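You operate a simulated robot arm through the tools that you are given. There is no shell and no other tool.

The job below is to be done with a simulated robot arm. You get a single attempt, and the scene is never put back.

TASK
Move the lamp plug to the outlet by the radiator, then turn the lamp on by its key.
Fine: switch off before you pull; switch on once it is home.

It is judged by the outcome, as a careful person would: the job done as asked, and still so three seconds after it is handed in. It fails if anything else is knocked over, pushed out of place, dropped, spilled or broken.

THE ROBOT
A 7-joint arm with a two-finger parallel gripper, fixed in place. Base frame: the origin is at the foot of the arm, x ahead of it, y to its left, z up; the work surface is at about z = 72. Readings come in cm, rad, newtons and seconds.
With the tool pointing down near the work surface it reaches from about 36 to 78 cm from the base axis. Its first joint turns from -2.897 to 2.897 rad. Payload 3.91 kg.
The tool frame sits at the grasp point between the pads (the TCP): z along the fingers, y along the line on which they close. The tips reach 3 cm beyond it. Largest opening 11 cm; finger width 2, thickness 1; the body of the gripper, 4.8 by 11.2 cm, starts 5.5 cm behind the TCP.
Orientation is told as [roll, pitch, yaw] about the base's x, y, z axes, in that order, counted from this pose: with the fingers straight down and closing along the base's y, the tool's x points along the base's -x, its y along +y and its z along -z.

THE INTERFACE
- The arm moves only by the tool nudge_tool. Its argument "targets" is one flat list of numbers, 6 for each row, row after row: the shift along the tool's x, y, z in units of 500 mm (1.0 is 500 mm), then the turn, a rotation vector about the tool's x, y, z in units of 120 degrees (1.0 is 120 degrees). In form: [dx, dy, dz, wx, wy, wz, dx, dy, dz, wx, wy, wz, ...]. A call has 1 to 20 rows; each row is the pose to reach, as a shift and turn from the pose commanded when the call began, along the tool's axes at that moment. "grip" is the gripper command, from -1 (shut) to 1 (fully open), values between in proportion, set as the call begins (left out, the last holds). A call with a number of a shift or a turn outside -1 to 1 is refused whole. Rows are played at 5 a second. More than 5 cm and 0.15 rad between two rows, or a gripper value outside its range, and nothing of the call is played. A pose out of reach is approached as far as the arm can. The call stops where the force on the tool passes 90 N (or 10 N more than at its start, if that is more) or the arm is blocked; 0.2 s more then pass. Each finger travels about 15.3 cm/s and halts on what it meets, pressing with about 27 N; the grip force reading is that of the motor and also rises with nothing between the fingers. The clock runs only during rows and for 0.2 s after the last one: add rows that repeat a pose to give the fingers time. It gives the time, the measured TCP pose, the force on the tool (base axes), the opening and the grip force at its end, in the units of the frame above (readings bear some noise), with the torque about the TCP (base axes, N m) and any sound that the robot's microphone picked up.
- Cameras (640 x 400 px; columns grow to the right, rows downward): "scene" is fixed at [22.63, -64.89, 135.13]; the picture's right is [0.84, -0.55, 0.00], its down [-0.21, -0.31, -0.93] and it looks along [0.51, 0.78, -0.37] (base axes); focal length 311 px, centre (320, 200). "wrist" rides on the gripper at [7.7, 0.7, -11.4] in the tool frame; the picture's right is [-0.09, 1.00, 0.00], its down [-0.80, -0.07, -0.59] and it looks along [-0.59, -0.05, 0.80] (tool axes); focal length 270 px, centre (320, 200). There is no depth. A picture from a camera that has moved, and an enlarged one, comes with that camera's place and axes in the base frame and with its lens. The place of the scene camera against the robot may be out by one fixed shift of up to 1.8 cm in any direction.
- snapshot(camera): a new picture of that camera. The clock stands still meanwhile.
- lift_body(by): slides the trunk up (or, below 0, down) by that many cm; the arm rides with it, the base frame stays. It gives what a move gives, with no picture.
- inspect(camera, box): a new picture of the part [left, top, right, bottom] of that camera's present view, enlarged. The clock stands still meanwhile.
- finish_job(): hands the job in; it is judged then, once.

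Nothing tells you positions but the pictures and the camera data. Unless the task says otherwise, let go and move clear before handing in.

The tools are called after ">>>" as a command line: name --argument value ..., lists and objects as JSON in quotes. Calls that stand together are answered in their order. nudge_tool: Moves the arm, as the interface text tells. Its arguments: {"type":"object","properties":{"targets":{"type":"array","items":{"type":"number"}},"grip":{"type":"number"}},"required":["targets"]} The other tools are called the same way: lift_body (by) slides the trunk up or down; snapshot (camera) takes a picture; inspect (camera, box) takes an enlarged picture of a part of a camera's view; finish_job () hands the job in.

At the start:

```text
time: 0.0
tool_pos: [46.27, 14.93, 103.16]
tcp_rot: [-0.001, 0.0, -0.001]
ft_force: [0.6, 0.0, 0.5]
ft_torque: [0.02, -0.01, -0.03]
grip_width: 11.0
grip_force: 0.0
trunk travel left (down, up): [-45.0, 16.0]
```

scene: 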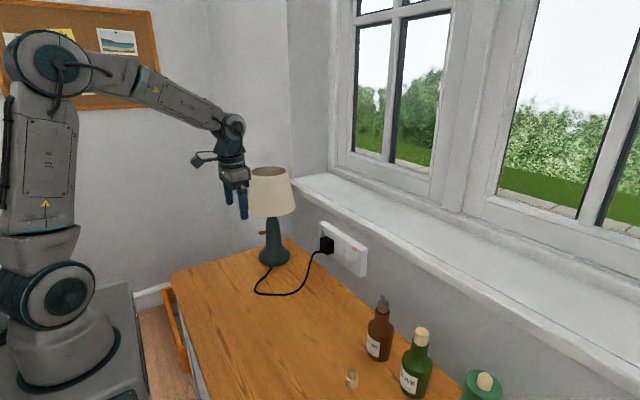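
wrist: 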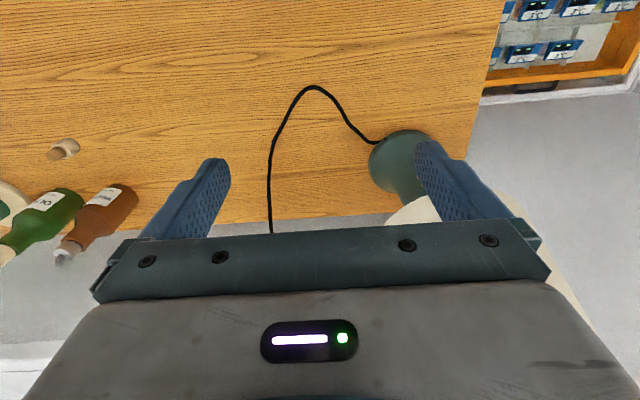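

I see a lamp on a table with its plug in a wall outlet on the wall behind; the second outlet "by the radiator" isn't visible yet. I'll look more closely before moving.

>>> inspect --camera "scene" --box '[220, 150, 380, 310]'

>>> inspect --camera "scene" --box '[300, 200, 390, 290]'

>>> inspect --camera "scene" --box '[320, 240, 640, 400]'

>>> inspect --camera "wrist" --box '[200, 60, 500, 250]'

```text
2.50 times, centred on (300, 230) of scene
camera zoom: at [22.63, -64.89, 135.13], right [0.84, -0.55, 0.0], down [-0.21, -0.31, -0.93], along [0.51, 0.78, -0.37], focal length 777 px, centre (370, 125)
```

zoom: 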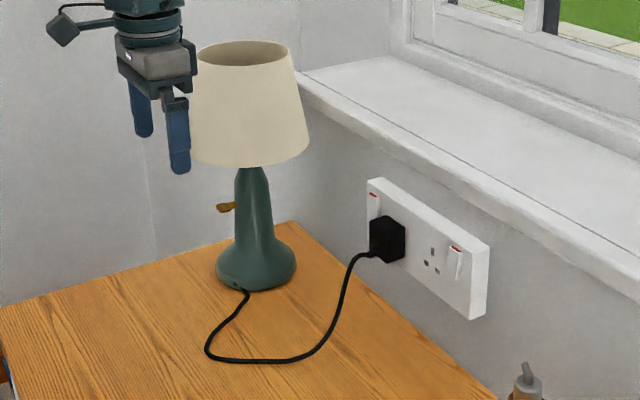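

```text
4.44 times, centred on (345, 245) of scene
camera zoom: at [22.63, -64.89, 135.13], right [0.84, -0.55, 0.0], down [-0.21, -0.31, -0.93], along [0.51, 0.78, -0.37], focal length 1382 px, centre (209, 0)
```

zoom: 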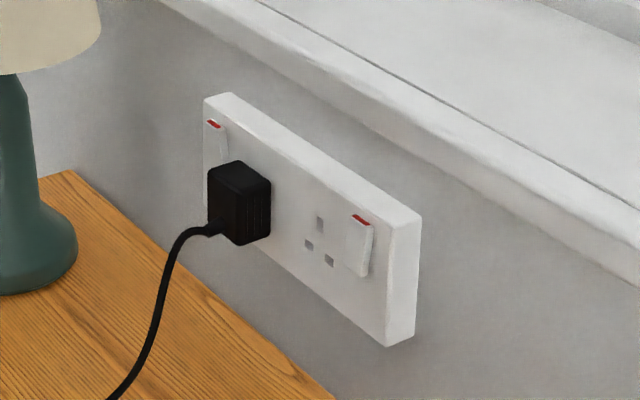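

```text
2.00 times, centred on (480, 320) of scene
camera zoom: at [22.63, -64.89, 135.13], right [0.84, -0.55, 0.0], down [-0.21, -0.31, -0.93], along [0.51, 0.78, -0.37], focal length 622 px, centre (0, -40)
```

zoom: 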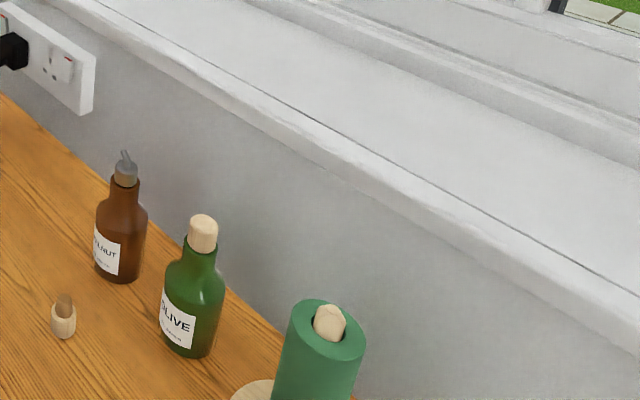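

```text
2.11 times, centred on (350, 155) of wrist
camera zoom: at [38.64, 15.67, 114.5], right [0.09, 1.0, 0.0], down [0.8, -0.07, 0.59], along [0.59, -0.05, -0.8], focal length 569 px, centre (257, 295)
```

zoom: 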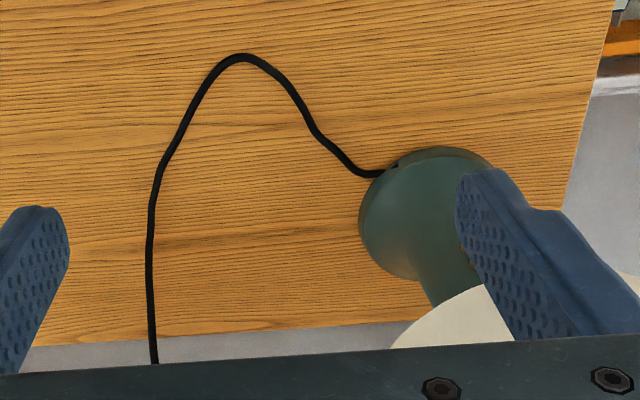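

I take the lamp to stand near (63, 28), the table's far edge to be at x≈74, and the plug to be in the left half of a double socket near (72, 7, 84). I see no radiator yet, so I'll move to clear space and tilt the wrist camera up to look along the wall.

>>> nudge_tool --targets '[-0.007, -0.04, 0, 0, -0.0375, 0, -0.015, -0.08, 0, 0, -0.075, 0, -0.022, -0.12, 0, 0, -0.1125, 0, -0.03, -0.16, 0, 0, -0.15, 0, -0.037, -0.2, 0, 0, -0.1875, 0, -0.044, -0.24, 0, 0, -0.225, 0, -0.052, -0.28, 0, 0, -0.2625, 0, -0.059, -0.32, 0, 0, -0.3, 0, -0.067, -0.36, 0, 0, -0.3375, 0, -0.074, -0.4, 0, 0, -0.375, 0]'

>>> snapshot --camera "wrist"

>>> snapshot --camera "scene"

```text
time: 2.2
tool_pos: [49.98, -5.17, 103.09]
tcp_rot: [-0.002, -0.784, 0.002]
ft_force: [0.2, 0.4, 0.1]
ft_torque: [0.01, -0.03, 0.06]
grip_width: 10.99
grip_force: 0.0
trunk travel left (down, up): [-45.0, 16.0]
```

```text
taken
camera wrist: at [36.45, -4.4, 105.76], right [0.06, 1.0, 0.06], down [0.15, -0.07, 0.99], along [0.99, -0.05, -0.15], focal length 270 px, centre (320, 200)
```

wrist: 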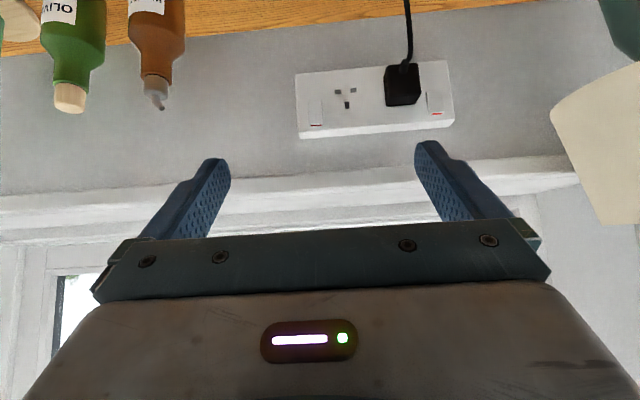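

```text
taken
```

scene: 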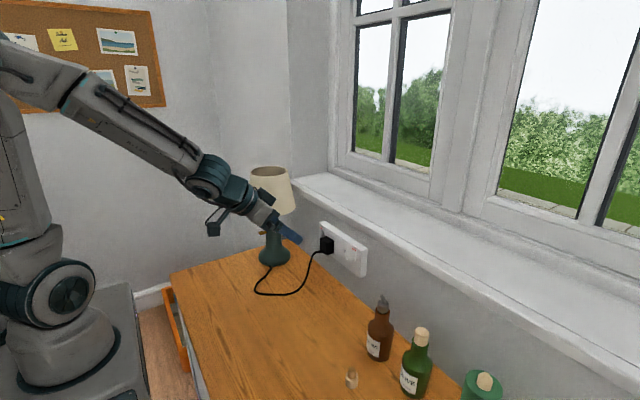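

The double socket is clear in the upside-down wrist view: plug in its left half (+y), right half empty, but no radiator in sight. I'll turn the camera toward -y to search further along the wall.

>>> nudge_tool --targets '[0, 0, 0, 0.0442, 0, 0.0442, 0, 0, 0, 0.0884, 0, 0.0884, 0, 0, 0, 0.1326, 0, 0.1326, 0, 0, 0, 0.1768, 0, 0.1768, 0, 0, 0, 0.221, 0, 0.221, 0, 0, 0, 0.2652, 0, 0.2652, 0, 0, 0, 0.3094, 0, 0.3094, 0, 0, 0, 0.3535, 0, 0.3535]'

>>> snapshot --camera "wrist"

```text
time: 4.0
tool_pos: [50.03, -5.07, 103.01]
tcp_rot: [0.0, -0.783, -1.05]
ft_force: [0.1, 0.0, 0.0]
ft_torque: [-0.01, -0.01, 0.04]
grip_width: 10.98
grip_force: 0.0
out of reach, approached as far as the arm can: row 1, 2
trunk travel left (down, up): [-45.0, 16.0]
```

```text
taken
camera wrist: at [43.92, 7.01, 105.66], right [0.89, 0.44, 0.06], down [0.01, -0.16, 0.99], along [0.45, -0.88, -0.15], focal length 270 px, centre (320, 200)
```

wrist: 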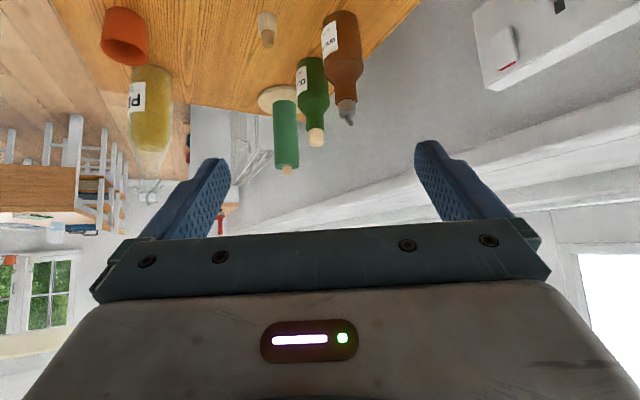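

Along the wall beyond the bottles there's a pale, ribbed thing that may be the radiator. I'll enlarge that part.

>>> inspect --camera "wrist" --box '[180, 90, 300, 165]'

>>> inspect --camera "wrist" --box '[0, 0, 320, 200]'

>>> inspect --camera "wrist" --box '[320, 0, 640, 200]'

```text
5.33 times, centred on (240, 128) of wrist
camera zoom: at [43.92, 7.01, 105.66], right [0.89, 0.44, 0.06], down [0.01, -0.16, 0.99], along [0.45, -0.88, -0.15], focal length 1442 px, centre (747, 587)
```

zoom: 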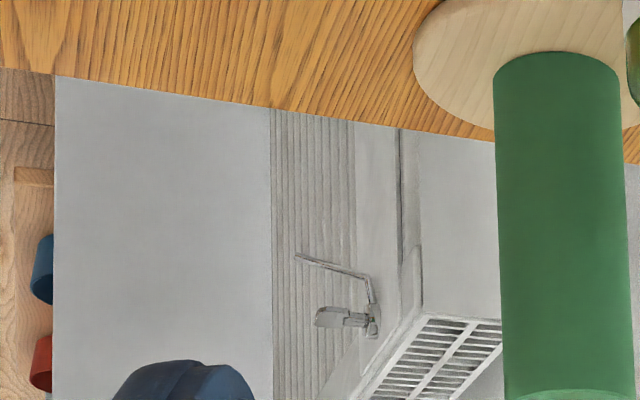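

```text
2.00 times, centred on (160, 100) of wrist
camera zoom: at [43.92, 7.01, 105.66], right [0.89, 0.44, 0.06], down [0.01, -0.16, 0.99], along [0.45, -0.88, -0.15], focal length 541 px, centre (640, 400)
```

zoom: 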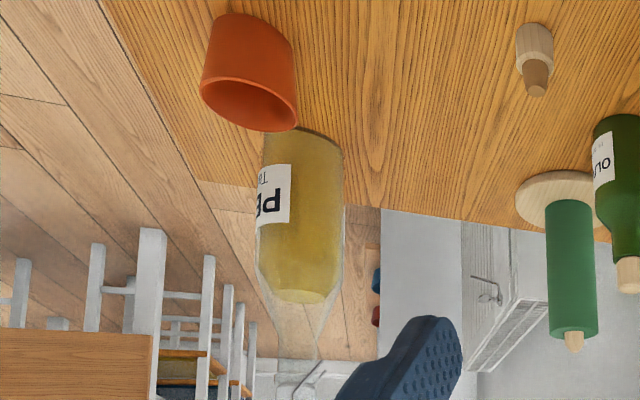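

```text
2.00 times, centred on (480, 100) of wrist
camera zoom: at [43.92, 7.01, 105.66], right [0.89, 0.44, 0.06], down [0.01, -0.16, 0.99], along [0.45, -0.88, -0.15], focal length 541 px, centre (0, 400)
```

zoom: 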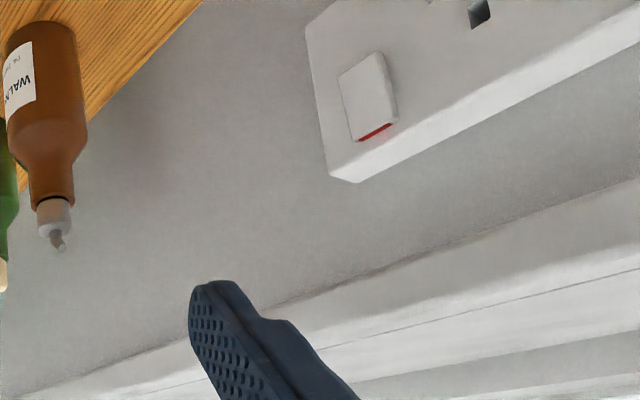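

The ribbed panel with a top grille and valve looks like a radiator on the same wall, far along -y. Before settling on the outlet I'll check the other direction (+y) for another radiator or outlet.

>>> nudge_tool --targets '[0, 0, 0, -0.0442, 0, -0.0442, 0, 0, 0, -0.0884, 0, -0.0884, 0, 0, 0, -0.1326, 0, -0.1326, 0, 0, 0, -0.1768, 0, -0.1768, 0, 0, 0, -0.221, 0, -0.221, 0, 0, 0, -0.2652, 0, -0.2652, 0, 0, 0, -0.3094, 0, -0.3094, 0, 0, 0, -0.3535, 0, -0.3535, 0, 0, 0, -0.3977, 0, -0.3977, 0, 0, 0, -0.4419, 0, -0.4419, 0, 0, 0, -0.4861, 0, -0.4861, 0, 0, 0, -0.5303, 0, -0.5303, 0, 0, 0, -0.5745, 0, -0.5745, 0, 0, 0, -0.6187, 0, -0.6187, 0, 0, 0, -0.6629, 0, -0.6629]'

>>> snapshot --camera "wrist"

```text
time: 7.2
tool_pos: [49.97, -4.96, 103.06]
tcp_rot: [-0.001, -0.785, 0.921]
ft_force: [-0.6, -0.1, 0.2]
ft_torque: [0.04, 0.05, 0.02]
grip_width: 10.98
grip_force: 0.1
out of reach, approached as far as the arm can: row 8, 9
trunk travel left (down, up): [-45.0, 16.0]
```

```text
taken
camera wrist: at [41.36, -15.36, 105.69], right [-0.75, 0.65, 0.06], down [0.14, 0.07, 0.99], along [0.64, 0.75, -0.15], focal length 270 px, centre (320, 200)
```

wrist: 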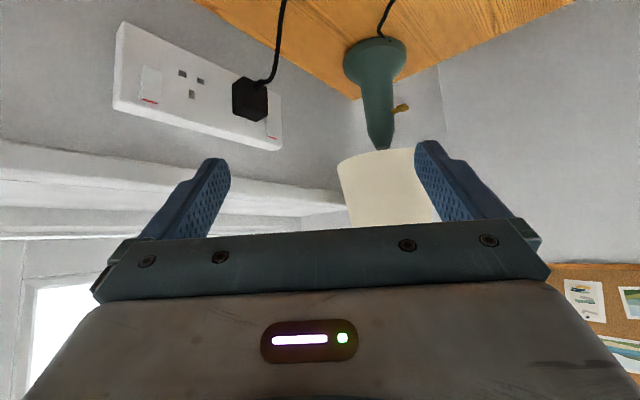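

No outlet or radiator on the +y side, so the target should be the empty right-hand (-y) half of the double socket, the side toward the radiator. I'll enlarge this view to measure the plate, plug, rockers and lamp key.

>>> inspect --camera "wrist" --box '[100, 10, 300, 160]'

>>> inspect --camera "wrist" --box '[320, 20, 450, 170]'

>>> inspect --camera "wrist" --box '[210, 50, 300, 150]'

```text
2.67 times, centred on (200, 85) of wrist
camera zoom: at [41.36, -15.36, 105.69], right [-0.75, 0.65, 0.06], down [0.14, 0.07, 0.99], along [0.64, 0.75, -0.15], focal length 721 px, centre (640, 507)
```

zoom: 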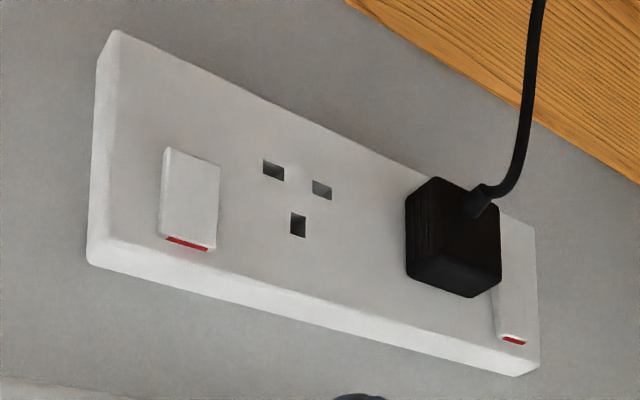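

```text
2.67 times, centred on (385, 95) of wrist
camera zoom: at [41.36, -15.36, 105.69], right [-0.75, 0.65, 0.06], down [0.14, 0.07, 0.99], along [0.64, 0.75, -0.15], focal length 721 px, centre (147, 480)
```

zoom: 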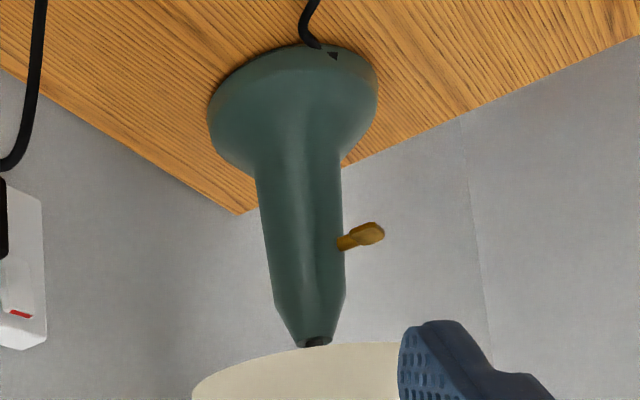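

```text
4.00 times, centred on (255, 100) of wrist
camera zoom: at [41.36, -15.36, 105.69], right [-0.75, 0.65, 0.06], down [0.14, 0.07, 0.99], along [0.64, 0.75, -0.15], focal length 1081 px, centre (580, 600)
```

zoom: 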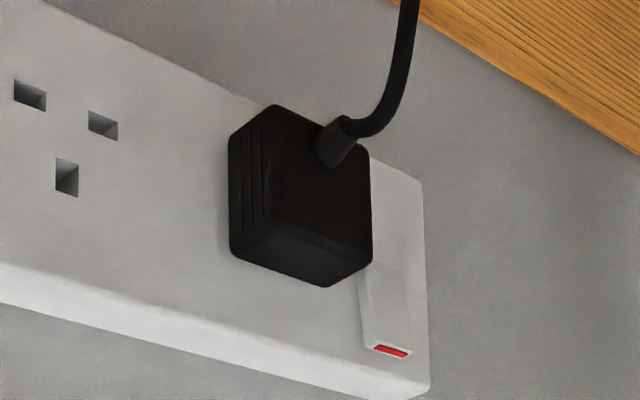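

The right half's holes are at about y=-1.65 (earth z≈87) with the plate face at x≈72.4. The plug body is centred near (y 5.8, z 85.6), and the left rocker is at y≈10.5, z 86–90 with its red top showing. I'll close the fingers and bring the hand square to the wall in front of that rocker, well short of it.

>>> nudge_tool --targets '[-0.0209, 0.0158, 0.0315, 0.0387, 0, 0.0387, -0.0418, 0.0317, 0.063, 0.0774, 0, 0.0774, -0.0626, 0.0475, 0.0944, 0.116, 0, 0.116, -0.0835, 0.0633, 0.1259, 0.1547, 0, 0.1547, -0.1044, 0.0791, 0.1574, 0.1934, 0, 0.1934, -0.1253, 0.095, 0.1889, 0.2321, 0, 0.2321, -0.1462, 0.1108, 0.2204, 0.2707, 0, 0.2707, -0.167, 0.1266, 0.2518, 0.3094, 0, 0.3094]' --grip -1

>>> snapshot --camera "wrist"

>>> snapshot --camera "scene"

```text
time: 9.0
tool_pos: [54.06, 10.65, 100.13]
tcp_rot: [-0.007, -0.788, 0.002]
ft_force: [-1.2, 4.7, 0.1]
ft_torque: [-0.24, -0.09, -0.25]
grip_width: 0.0
grip_force: 26.7
trunk travel left (down, up): [-45.0, 16.0]
```

```text
taken
camera wrist: at [40.54, 11.45, 102.66], right [0.06, 1.0, 0.06], down [0.14, -0.07, 0.99], along [0.99, -0.06, -0.15], focal length 270 px, centre (320, 200)
```

wrist: 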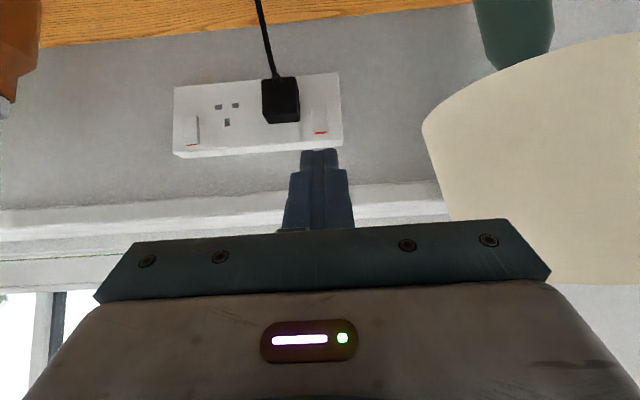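

```text
taken
```

scene: 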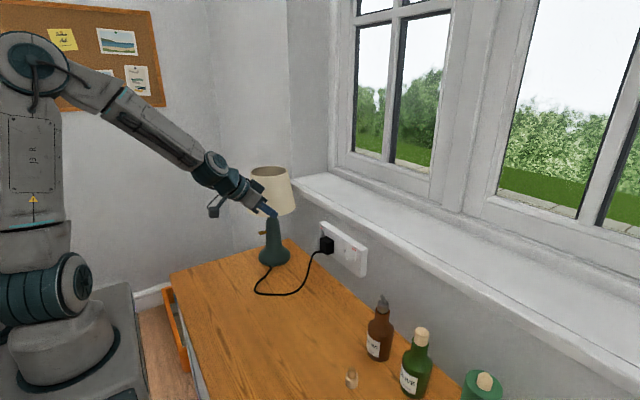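

The closed fingers are in front of the plate, with the lamp shade off to the +y side and clear. I'll look closely at both rockers to read their states before pitching level.

>>> inspect --camera "wrist" --box '[165, 60, 355, 170]'

>>> inspect --camera "wrist" --box '[290, 90, 350, 150]'

>>> inspect --camera "wrist" --box '[165, 90, 225, 160]'

>>> inspect --camera "scene" --box '[315, 215, 375, 285]'

```text
3.37 times, centred on (260, 115) of wrist
camera zoom: at [40.54, 11.45, 102.66], right [0.06, 1.0, 0.06], down [0.14, -0.07, 0.99], along [0.99, -0.06, -0.15], focal length 910 px, centre (522, 486)
```

zoom: 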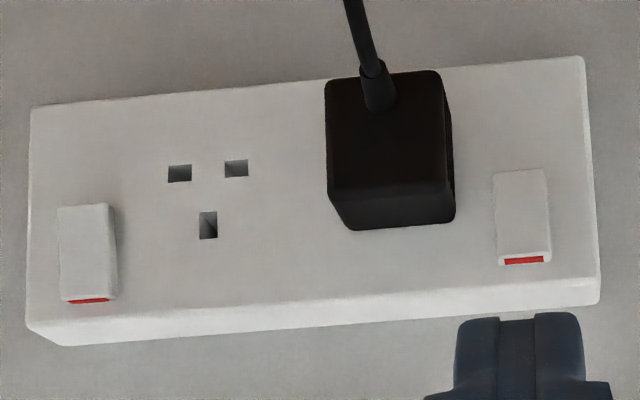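

```text
6.67 times, centred on (320, 120) of wrist
camera zoom: at [40.54, 11.45, 102.66], right [0.06, 1.0, 0.06], down [0.14, -0.07, 0.99], along [0.99, -0.06, -0.15], focal length 1802 px, centre (320, 733)
```

zoom: 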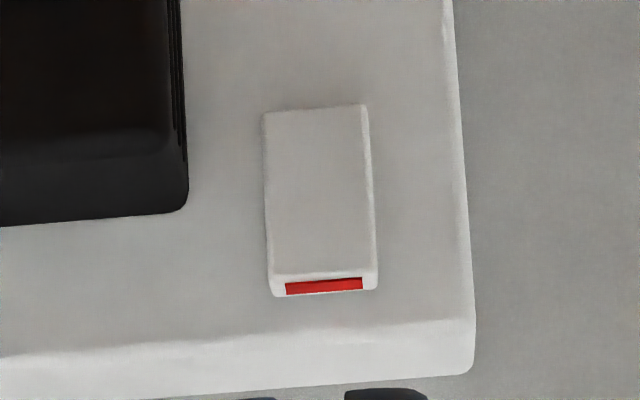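

```text
5.71 times, centred on (195, 125) of wrist
camera zoom: at [40.54, 11.45, 102.66], right [0.06, 1.0, 0.06], down [0.14, -0.07, 0.99], along [0.99, -0.06, -0.15], focal length 1544 px, centre (1034, 629)
```

zoom: 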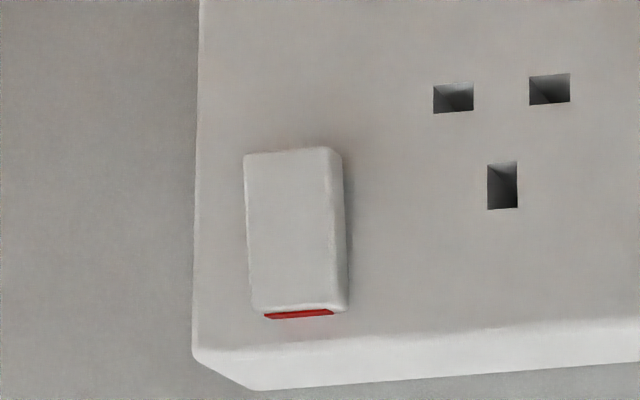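

```text
5.71 times, centred on (345, 250) of scene
camera zoom: at [22.63, -64.89, 135.13], right [0.84, -0.55, 0.0], down [-0.21, -0.31, -0.93], along [0.51, 0.78, -0.37], focal length 1777 px, centre (177, -86)
```

zoom: 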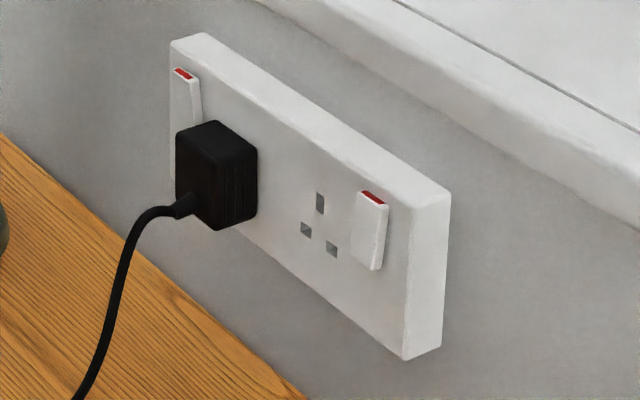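

The left rocker's top stands proud with red fully showing (ON), while the right rocker's bottom stands proud (OFF). I'll level the hand in front of the left rocker's top edge at about (62, 10.3, 89.1).

>>> nudge_tool --targets '[0.0051, -0.0008, 0.0334, 0, -0.0469, 0, 0.0103, -0.0015, 0.0668, 0, -0.0938, 0, 0.0154, -0.0022, 0.1002, 0, -0.1406, 0, 0.0205, -0.003, 0.1336, 0, -0.1875, 0, 0.0256, -0.0038, 0.167, 0, -0.2344, 0, 0.0308, -0.0045, 0.2004, 0, -0.2813, 0, 0.0359, -0.0052, 0.2338, 0, -0.3281, 0, 0.041, -0.006, 0.2672, 0, -0.375, 0, 0.041, -0.006, 0.2672, 0, -0.375, 0]'

>>> snapshot --camera "wrist"

>>> snapshot --camera "scene"

```text
time: 11.0
tool_pos: [62.26, 15.47, 96.73]
tcp_rot: [0.541, -1.525, -0.582]
ft_force: [-0.3, 0.1, -0.6]
ft_torque: [0.0, 0.02, 0.0]
grip_width: 0.02
grip_force: 27.3
out of reach, approached as far as the arm can: row 6, 7, 8, 9
trunk travel left (down, up): [-45.0, 16.0]
```

```text
taken
camera wrist: at [50.64, 16.88, 89.51], right [0.05, 0.99, 0.11], down [-0.57, -0.07, 0.82], along [0.82, -0.1, 0.56], focal length 270 px, centre (320, 200)
```

wrist: 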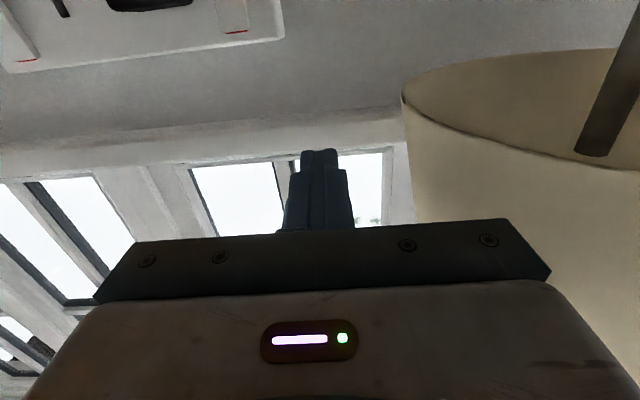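

```text
taken
```

scene: 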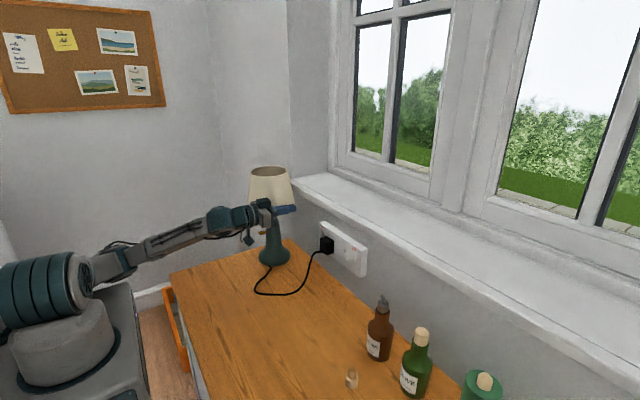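

The level pose was out of reach at this trunk height: the hand stopped at about (62, 15.5, 97), near the shade but with no contact force. I'll back out along the same path, then lower the trunk so the forearm can lie flatter.

>>> nudge_tool --targets '[-0.0273, 0.0008, -0.02, 0, 0.0469, 0, -0.0545, 0.0015, -0.04, 0, 0.0938, 0, -0.0818, 0.0022, -0.06, 0, 0.1406, 0, -0.109, 0.003, -0.08, 0, 0.1875, 0]'

>>> snapshot --camera "scene"

```text
time: 12.0
tool_pos: [58.48, 15.99, 101.53]
tcp_rot: [-0.004, -1.131, -0.032]
ft_force: [-0.3, 1.0, 0.2]
ft_torque: [-0.01, -0.03, 0.04]
grip_width: 0.0
grip_force: 27.0
trunk travel left (down, up): [-45.0, 16.0]
```

```text
taken
```

scene: 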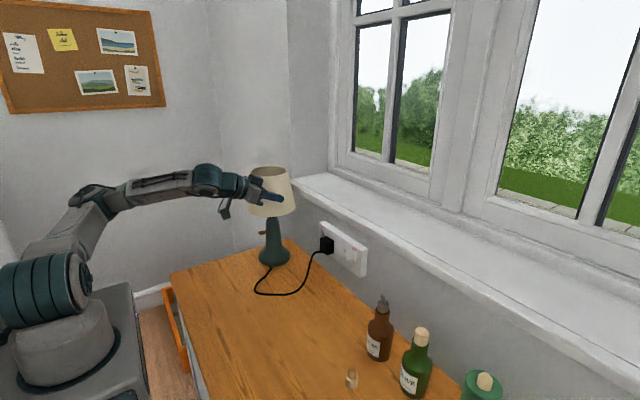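

The commanded pose follows what the arm reached, so I'm now at (58.5, 16, 101.5) and still free of contact. Next I'll move away from the lamp to about (50, 0, 105) and ease the pitch before lowering the trunk.

>>> nudge_tool --targets '[0.0014, -0.0533, -0.0306, 0, 0.0278, 0, 0.0028, -0.1067, -0.0612, 0, 0.0556, 0, 0.0042, -0.16, -0.0918, 0, 0.0833, 0, 0.0056, -0.2133, -0.1224, 0, 0.1111, 0, 0.007, -0.2667, -0.153, 0, 0.1389, 0, 0.0084, -0.32, -0.1836, 0, 0.1667, 0, 0.0084, -0.32, -0.1836, 0, 0.1667, 0]'

>>> snapshot --camera "scene"

>>> snapshot --camera "wrist"

```text
time: 13.6
tool_pos: [49.47, 0.13, 105.22]
tcp_rot: [-0.002, -0.785, -0.035]
ft_force: [-0.3, -0.8, 0.2]
ft_torque: [0.0, -0.03, -0.03]
grip_width: 0.0
grip_force: 26.8
trunk travel left (down, up): [-45.0, 16.0]
```

```text
taken
```

scene: 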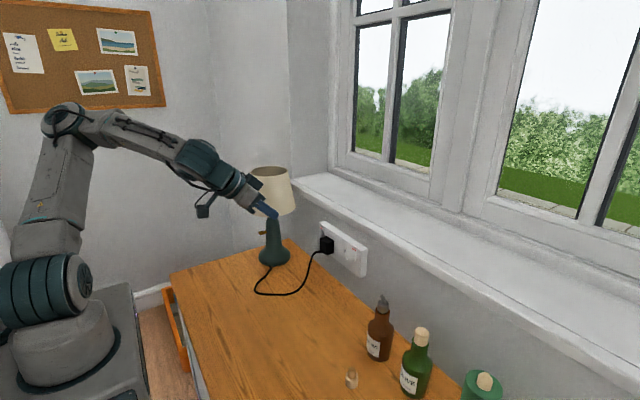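

```text
taken
camera wrist: at [35.95, 1.34, 107.79], right [0.1, 0.99, 0.06], down [0.14, -0.08, 0.99], along [0.98, -0.09, -0.15], focal length 270 px, centre (320, 200)
```

wrist: 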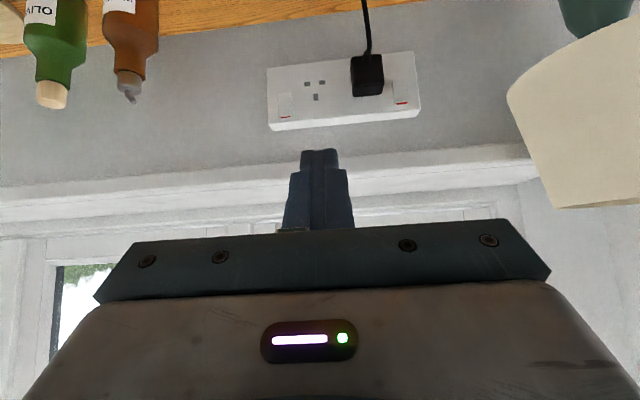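

The arm is back in a clean posture at (49.5, 0, 105), clear of everything. I'll lower the trunk 15 cm, which brings the TCP to z≈90 over bare table.

>>> lift_body --by -15

>>> nudge_tool --targets '[-0.0566, 0, -0.0566, 0, 0, 0, -0.1131, 0, -0.1131, 0, 0, 0, -0.1697, 0, -0.1697, 0, 0, 0, -0.2121, 0, -0.2121, 0, 0, 0]'

```text
time: 15.3
tool_pos: [49.43, 0.22, 90.18]
tcp_rot: [-0.002, -0.783, -0.034]
ft_force: [-0.8, -0.1, 0.3]
ft_torque: [-0.01, 0.02, 0.0]
grip_width: 0.0
grip_force: 27.0
trunk travel left (down, up): [-30.0, 31.0]
```

```text
time: 16.4
tool_pos: [49.6, 0.25, 105.31]
tcp_rot: [-0.002, -0.783, -0.036]
ft_force: [0.4, -0.7, 0.2]
ft_torque: [-0.01, -0.01, 0.01]
grip_width: 0.0
grip_force: 26.7
trunk travel left (down, up): [-30.0, 31.0]
```

That worked and the hand is back at z≈105 with the trunk 15 cm lower. I'll lower another 15 cm and then check the posture.

>>> lift_body --by -15

>>> snapshot --camera "scene"

```text
time: 18.1
tool_pos: [49.33, 0.3, 90.37]
tcp_rot: [-0.003, -0.786, -0.037]
ft_force: [0.7, -0.3, 0.4]
ft_torque: [0.02, -0.01, 0.0]
grip_width: 0.0
grip_force: 26.8
trunk travel left (down, up): [-15.0, 46.0]
```

```text
taken
```

scene: 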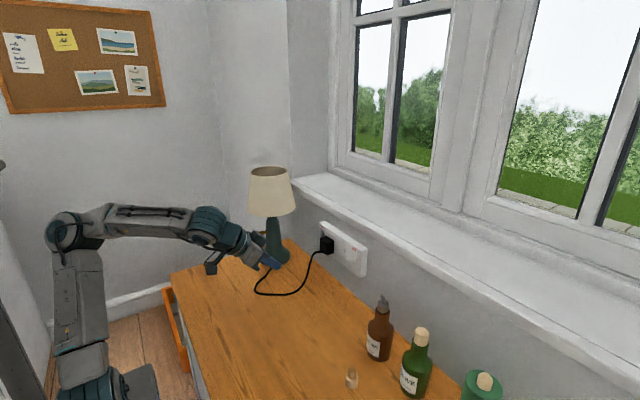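

The forearm is now much flatter. I'll pitch the hand up to about -72° in open space first and confirm that it stays in reach.

>>> nudge_tool --targets '[-0.014, 0, 0.007, 0, -0.045, 0, -0.028, 0, 0.014, 0, -0.09, 0, -0.042, 0, 0.021, 0, -0.135, 0, -0.056, 0, 0.028, 0, -0.18, 0, -0.07, 0, 0.035, 0, -0.225, 0]'

```text
time: 19.3
tool_pos: [53.2, 0.07, 91.52]
tcp_rot: [-0.001, -1.259, -0.033]
ft_force: [0.3, 0.3, -0.8]
ft_torque: [0.03, 0.02, 0.0]
grip_width: 0.0
grip_force: 27.5
trunk travel left (down, up): [-15.0, 46.0]
```

In reach with no complaints. I'll finish the pitch to level.

>>> nudge_tool --targets '[-0.0062, 0, 0.019, 0, -0.05, 0, -0.0123, 0, 0.038, 0, -0.1, 0, -0.0185, 0, 0.057, 0, -0.15, 0, -0.0185, 0, 0.057, 0, -0.15, 0]'

>>> snapshot --camera "wrist"

>>> snapshot --camera "scene"

```text
time: 20.3
tool_pos: [56.18, -0.01, 91.46]
tcp_rot: [-1.718, -1.569, 1.683]
ft_force: [-0.4, 0.2, 0.6]
ft_torque: [-0.02, 0.0, -0.02]
grip_width: 0.0
grip_force: 27.1
trunk travel left (down, up): [-15.0, 46.0]
```

```text
taken
camera wrist: at [44.82, 1.14, 83.72], right [0.04, 1.0, 0.09], down [-0.6, -0.05, 0.8], along [0.8, -0.08, 0.59], focal length 270 px, centre (320, 200)
```

wrist: 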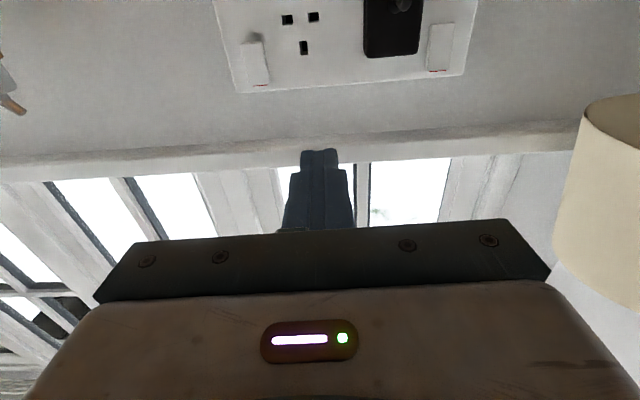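

```text
taken
```

scene: 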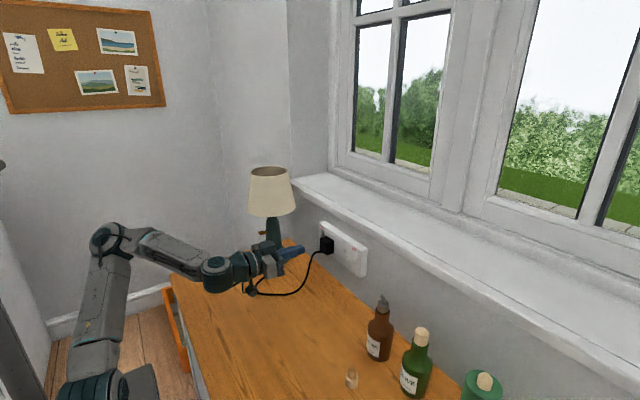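

The hand is level at (56.2, 0, 91.5) with a slight yaw of -0.036 to correct. I'll go to the pre-press spot in front of the left rocker's top, about (64, 10.35, 89.0).

>>> nudge_tool --targets '[0.012, 0.053, 0.037, -0.0043, 0, 0, 0.024, 0.106, 0.074, -0.0086, 0, 0, 0.036, 0.159, 0.111, -0.0129, 0, 0, 0.048, 0.2125, 0.1486, -0.0172, 0, 0, 0.048, 0.2125, 0.1486, -0.0172, 0, 0]'

>>> snapshot --camera "wrist"

>>> inspect --camera "scene" --box '[240, 190, 400, 290]'

```text
time: 21.5
tool_pos: [63.71, 10.14, 89.09]
tcp_rot: [-0.969, -1.572, 0.971]
ft_force: [-0.8, 0.1, -0.5]
ft_torque: [0.0, 0.0, 0.02]
grip_width: 0.02
grip_force: 27.1
trunk travel left (down, up): [-15.0, 46.0]
```

```text
taken
camera wrist: at [52.36, 10.92, 81.31], right [0.0, 1.0, 0.09], down [-0.59, -0.07, 0.8], along [0.8, -0.05, 0.59], focal length 270 px, centre (320, 200)
```

wrist: 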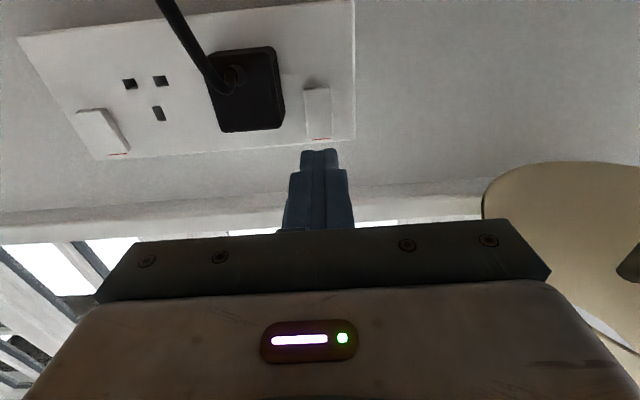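

```text
4.00 times, centred on (320, 240) of scene
camera zoom: at [22.63, -64.89, 135.13], right [0.84, -0.55, 0.0], down [-0.21, -0.31, -0.93], along [0.51, 0.78, -0.37], focal length 1244 px, centre (320, 40)
```

zoom: 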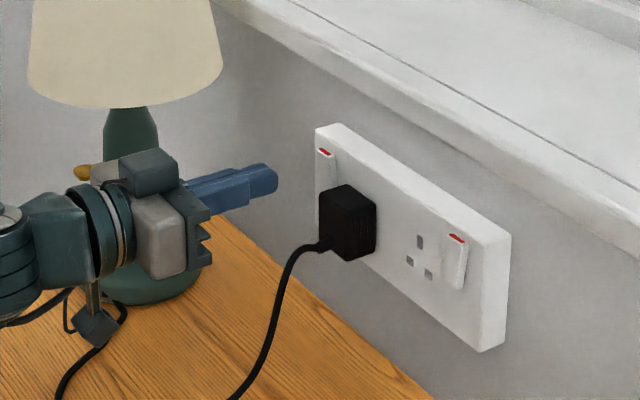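

The closed fingertips line up with the left rocker's red top edge, about 5 cm away. I'll advance 4.4 cm, then press in small steps.

>>> nudge_tool --targets '[0, 0.002, 0.03, 0, 0, 0, 0, 0.003, 0.06, 0, 0, 0, 0, 0.003, 0.088, 0, 0, 0, 0, 0.003, 0.088, 0, 0, 0]'

>>> inspect --camera "wrist" --box '[220, 70, 420, 200]'

>>> inspect --camera "scene" --box '[300, 210, 380, 260]'

```text
time: 22.5
tool_pos: [68.31, 10.41, 88.99]
tcp_rot: [-0.884, -1.569, 0.883]
ft_force: [-0.8, 0.0, 0.4]
ft_torque: [-0.02, -0.03, 0.03]
grip_width: 0.0
grip_force: 27.0
trunk travel left (down, up): [-15.0, 46.0]
```

```text
3.08 times, centred on (320, 135) of wrist
camera zoom: at [56.9, 11.09, 81.35], right [0.0, 1.0, 0.09], down [-0.59, -0.07, 0.8], along [0.8, -0.05, 0.59], focal length 832 px, centre (320, 400)
```

zoom: 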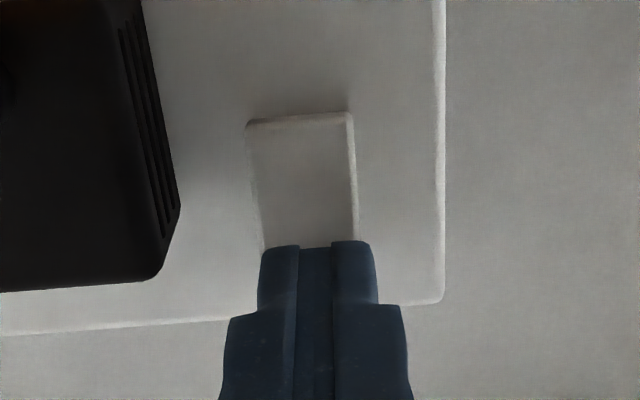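

```text
8.00 times, centred on (340, 235) of scene
camera zoom: at [22.63, -64.89, 135.13], right [0.84, -0.55, 0.0], down [-0.21, -0.31, -0.93], along [0.51, 0.78, -0.37], focal length 2488 px, centre (160, -80)
```

zoom: 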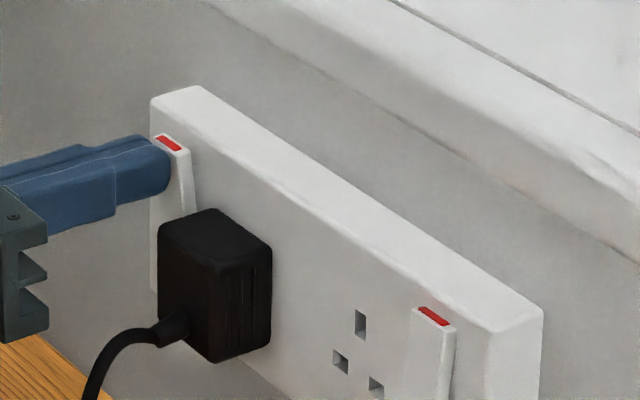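

The fingertips are just short of the rocker face, near its top edge and clear of the plug. I'll press forward in small steps.

>>> nudge_tool --targets '[0, 0, 0.004, 0, 0, 0, 0, 0, 0.008, 0, 0, 0, 0, 0, 0.012, 0, 0, 0, 0, 0, 0.012, 0, 0, 0]'

>>> inspect --camera "scene" --box '[300, 210, 380, 260]'

```text
time: 23.5
tool_pos: [68.66, 10.4, 89.15]
tcp_rot: [-1.405, -1.568, 1.406]
ft_force: [-38.8, -0.2, -12.0]
ft_torque: [-0.02, 0.73, 0.08]
grip_width: 0.0
grip_force: 26.7
trunk travel left (down, up): [-15.0, 46.0]
```

```text
8.00 times, centred on (340, 235) of scene
camera zoom: at [22.63, -64.89, 135.13], right [0.84, -0.55, 0.0], down [-0.21, -0.31, -0.93], along [0.51, 0.78, -0.37], focal length 2488 px, centre (160, -80)
```

zoom: 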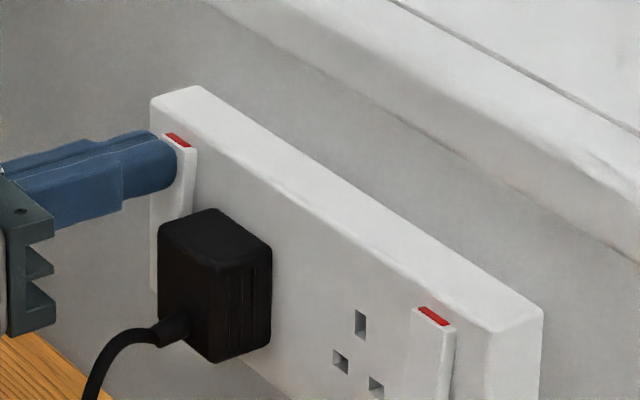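

Contact: about 39 N against the rocker and its top has moved in a little, but no click yet. I'll press slightly further.

>>> nudge_tool --targets '[0, 0, 0.003, 0, 0, 0, 0, 0, 0.006, 0, 0, 0, 0, 0, 0.006, 0, 0, 0]'

>>> inspect --camera "scene" --box '[300, 210, 380, 260]'

```text
time: 24.3
tool_pos: [68.57, 10.38, 89.34]
tcp_rot: [-2.73, -1.569, 2.728]
ft_force: [-80.9, 5.0, -24.3]
ft_torque: [0.02, 1.52, 0.23]
grip_width: 0.0
grip_force: 27.1
trunk travel left (down, up): [-15.0, 46.0]
```

```text
8.00 times, centred on (340, 235) of scene
camera zoom: at [22.63, -64.89, 135.13], right [0.84, -0.55, 0.0], down [-0.21, -0.31, -0.93], along [0.51, 0.78, -0.37], focal length 2488 px, centre (160, -80)
```

zoom: 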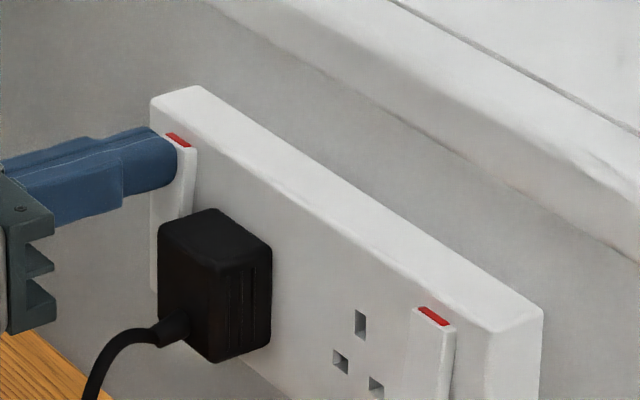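

Force climbs to 81 N with no more travel, so the rocker is at a stop. I'll back off and see which way it rests.

>>> nudge_tool --targets '[0, 0, -0.02, 0, 0, 0, 0, 0, -0.06, 0, 0, 0, 0, 0, -0.1, 0, 0, 0, 0, 0, -0.1, 0, 0, 0]'

>>> inspect --camera "wrist" --box '[60, 60, 380, 200]'

>>> inspect --camera "wrist" --box '[280, 70, 360, 160]'

>>> inspect --camera "scene" --box '[300, 210, 380, 260]'

```text
time: 25.3
tool_pos: [64.24, 10.44, 89.15]
tcp_rot: [-1.248, -1.569, 1.245]
ft_force: [-0.4, 0.2, -0.8]
ft_torque: [-0.01, -0.03, -0.01]
grip_width: 0.0
grip_force: 26.7
trunk travel left (down, up): [-15.0, 46.0]
```

```text
2.00 times, centred on (220, 130) of wrist
camera zoom: at [52.87, 11.11, 81.39], right [0.0, 1.0, 0.09], down [-0.59, -0.07, 0.8], along [0.8, -0.05, 0.59], focal length 541 px, centre (520, 340)
```

zoom: 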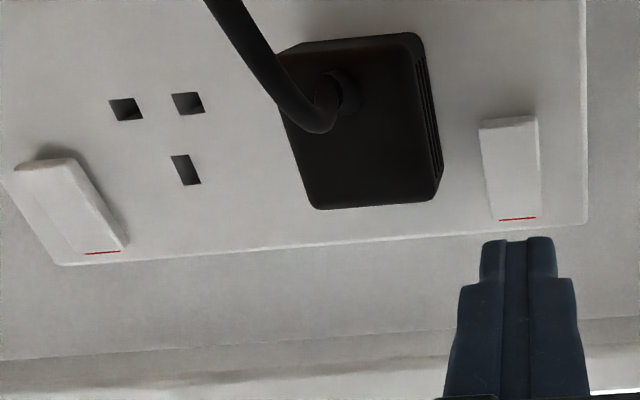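

```text
4.44 times, centred on (320, 115) of wrist
camera zoom: at [52.87, 11.11, 81.39], right [0.0, 1.0, 0.09], down [-0.59, -0.07, 0.8], along [0.8, -0.05, 0.59], focal length 1201 px, centre (320, 578)
```

zoom: 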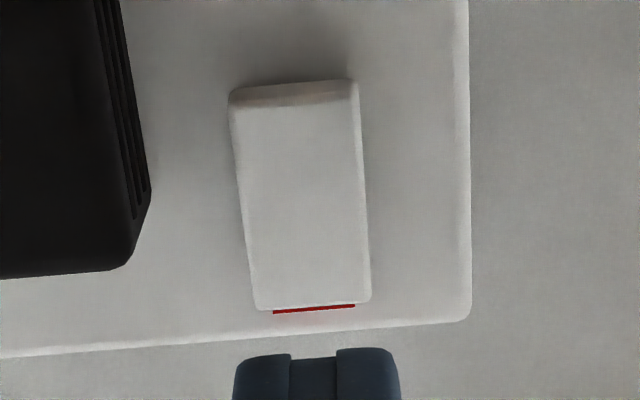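

```text
8.00 times, centred on (340, 235) of scene
camera zoom: at [22.63, -64.89, 135.13], right [0.84, -0.55, 0.0], down [-0.21, -0.31, -0.93], along [0.51, 0.78, -0.37], focal length 2488 px, centre (160, -80)
```

zoom: 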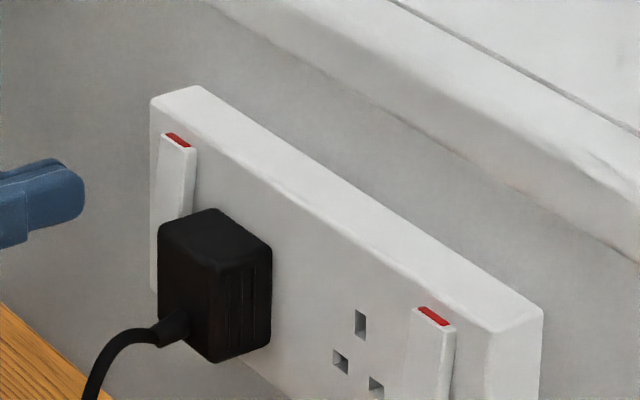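

The left rocker now has its bottom proud and only a sliver of red, matching the right one, so it is OFF. Next I'll open the fingers to about 5 cm and line up in front of the plug (centre y≈5.8, z≈85.5).

>>> nudge_tool --targets '[0, 0, -0.06, 0, 0, 0, 0.03, -0.04, -0.084, 0, 0, 0, 0.077, -0.0928, -0.084, 0, 0, 0, 0.077, -0.0928, -0.084, 0, 0, 0]' --grip -0.08

>>> snapshot --camera "wrist"

>>> inspect --camera "scene" --box '[260, 200, 380, 275]'

```text
time: 26.3
tool_pos: [60.07, 5.78, 85.29]
tcp_rot: [-1.002, -1.571, 1.002]
ft_force: [0.6, 0.2, 0.5]
ft_torque: [-0.02, 0.01, 0.0]
grip_width: 5.04
grip_force: 0.1
trunk travel left (down, up): [-15.0, 46.0]
```

```text
taken
camera wrist: at [48.59, 6.53, 77.49], right [0.0, 1.0, 0.09], down [-0.59, -0.07, 0.8], along [0.8, -0.05, 0.59], focal length 270 px, centre (320, 200)
```

wrist: 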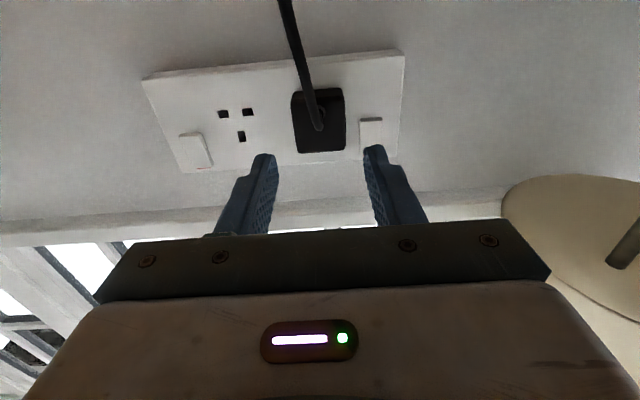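

```text
5.33 times, centred on (320, 238) of scene
camera zoom: at [22.63, -64.89, 135.13], right [0.84, -0.55, 0.0], down [-0.21, -0.31, -0.93], along [0.51, 0.78, -0.37], focal length 1658 px, centre (320, 0)
```

zoom: 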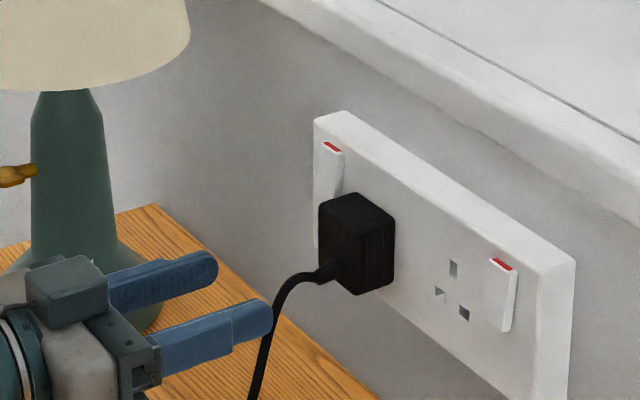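

The open fingers straddle the plug in view with the cable hanging between them. I'll enlarge the view to check the cable and alignment before advancing.

>>> inspect --camera "wrist" --box '[200, 0, 440, 240]'

>>> inspect --camera "wrist" --box '[250, 70, 400, 170]'

```text
1.67 times, centred on (320, 120) of wrist
camera zoom: at [48.59, 6.53, 77.49], right [0.0, 1.0, 0.09], down [-0.59, -0.07, 0.8], along [0.8, -0.05, 0.59], focal length 450 px, centre (320, 333)
```

zoom: 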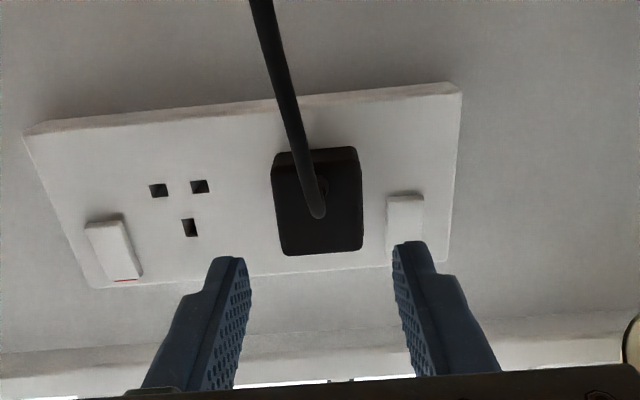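

```text
4.00 times, centred on (325, 120) of wrist
camera zoom: at [48.59, 6.53, 77.49], right [0.0, 1.0, 0.09], down [-0.59, -0.07, 0.8], along [0.8, -0.05, 0.59], focal length 1081 px, centre (300, 520)
```

zoom: 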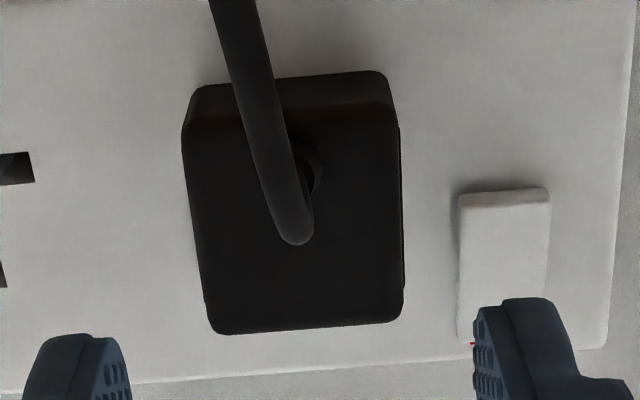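

The plug face spans y 3.75–7.9 and the fingers are centred on it. I'll advance until the fingertips are about 1 cm short of the plate, kept slightly low to miss the rocker.

>>> nudge_tool --targets '[0.002, 0.0008, 0.03, 0, 0, 0, 0.0038, 0.0008, 0.07, 0, 0, 0, 0.0038, 0.0008, 0.11, 0, 0, 0, 0.0038, 0.0008, 0.14, 0, 0, 0, 0.0038, 0.0008, 0.155, 0, 0, 0, 0.0038, 0.0008, 0.165, 0, 0, 0, 0.0038, 0.0008, 0.165, 0, 0, 0]' --grip -0.1

>>> snapshot --camera "wrist"

>>> inspect --camera "scene" --box '[290, 205, 380, 265]'

```text
time: 27.9
tool_pos: [68.29, 5.8, 85.13]
tcp_rot: [-0.876, -1.568, 0.876]
ft_force: [-0.2, 0.1, -0.4]
ft_torque: [0.01, 0.01, 0.03]
grip_width: 4.91
grip_force: 0.1
trunk travel left (down, up): [-15.0, 46.0]
```

```text
taken
camera wrist: at [56.83, 6.54, 77.4], right [0.0, 1.0, 0.09], down [-0.59, -0.07, 0.8], along [0.8, -0.05, 0.59], focal length 270 px, centre (320, 200)
```

wrist: 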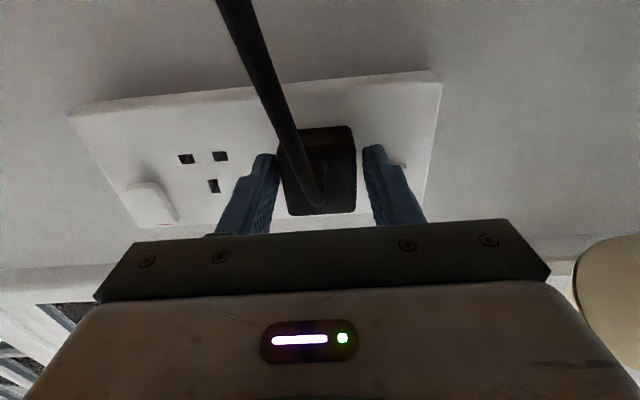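

```text
6.67 times, centred on (335, 235) of scene
camera zoom: at [22.63, -64.89, 135.13], right [0.84, -0.55, 0.0], down [-0.21, -0.31, -0.93], along [0.51, 0.78, -0.37], focal length 2073 px, centre (220, -33)
```

zoom: 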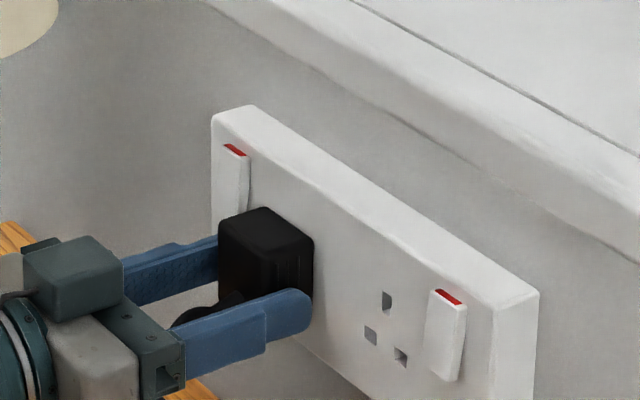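

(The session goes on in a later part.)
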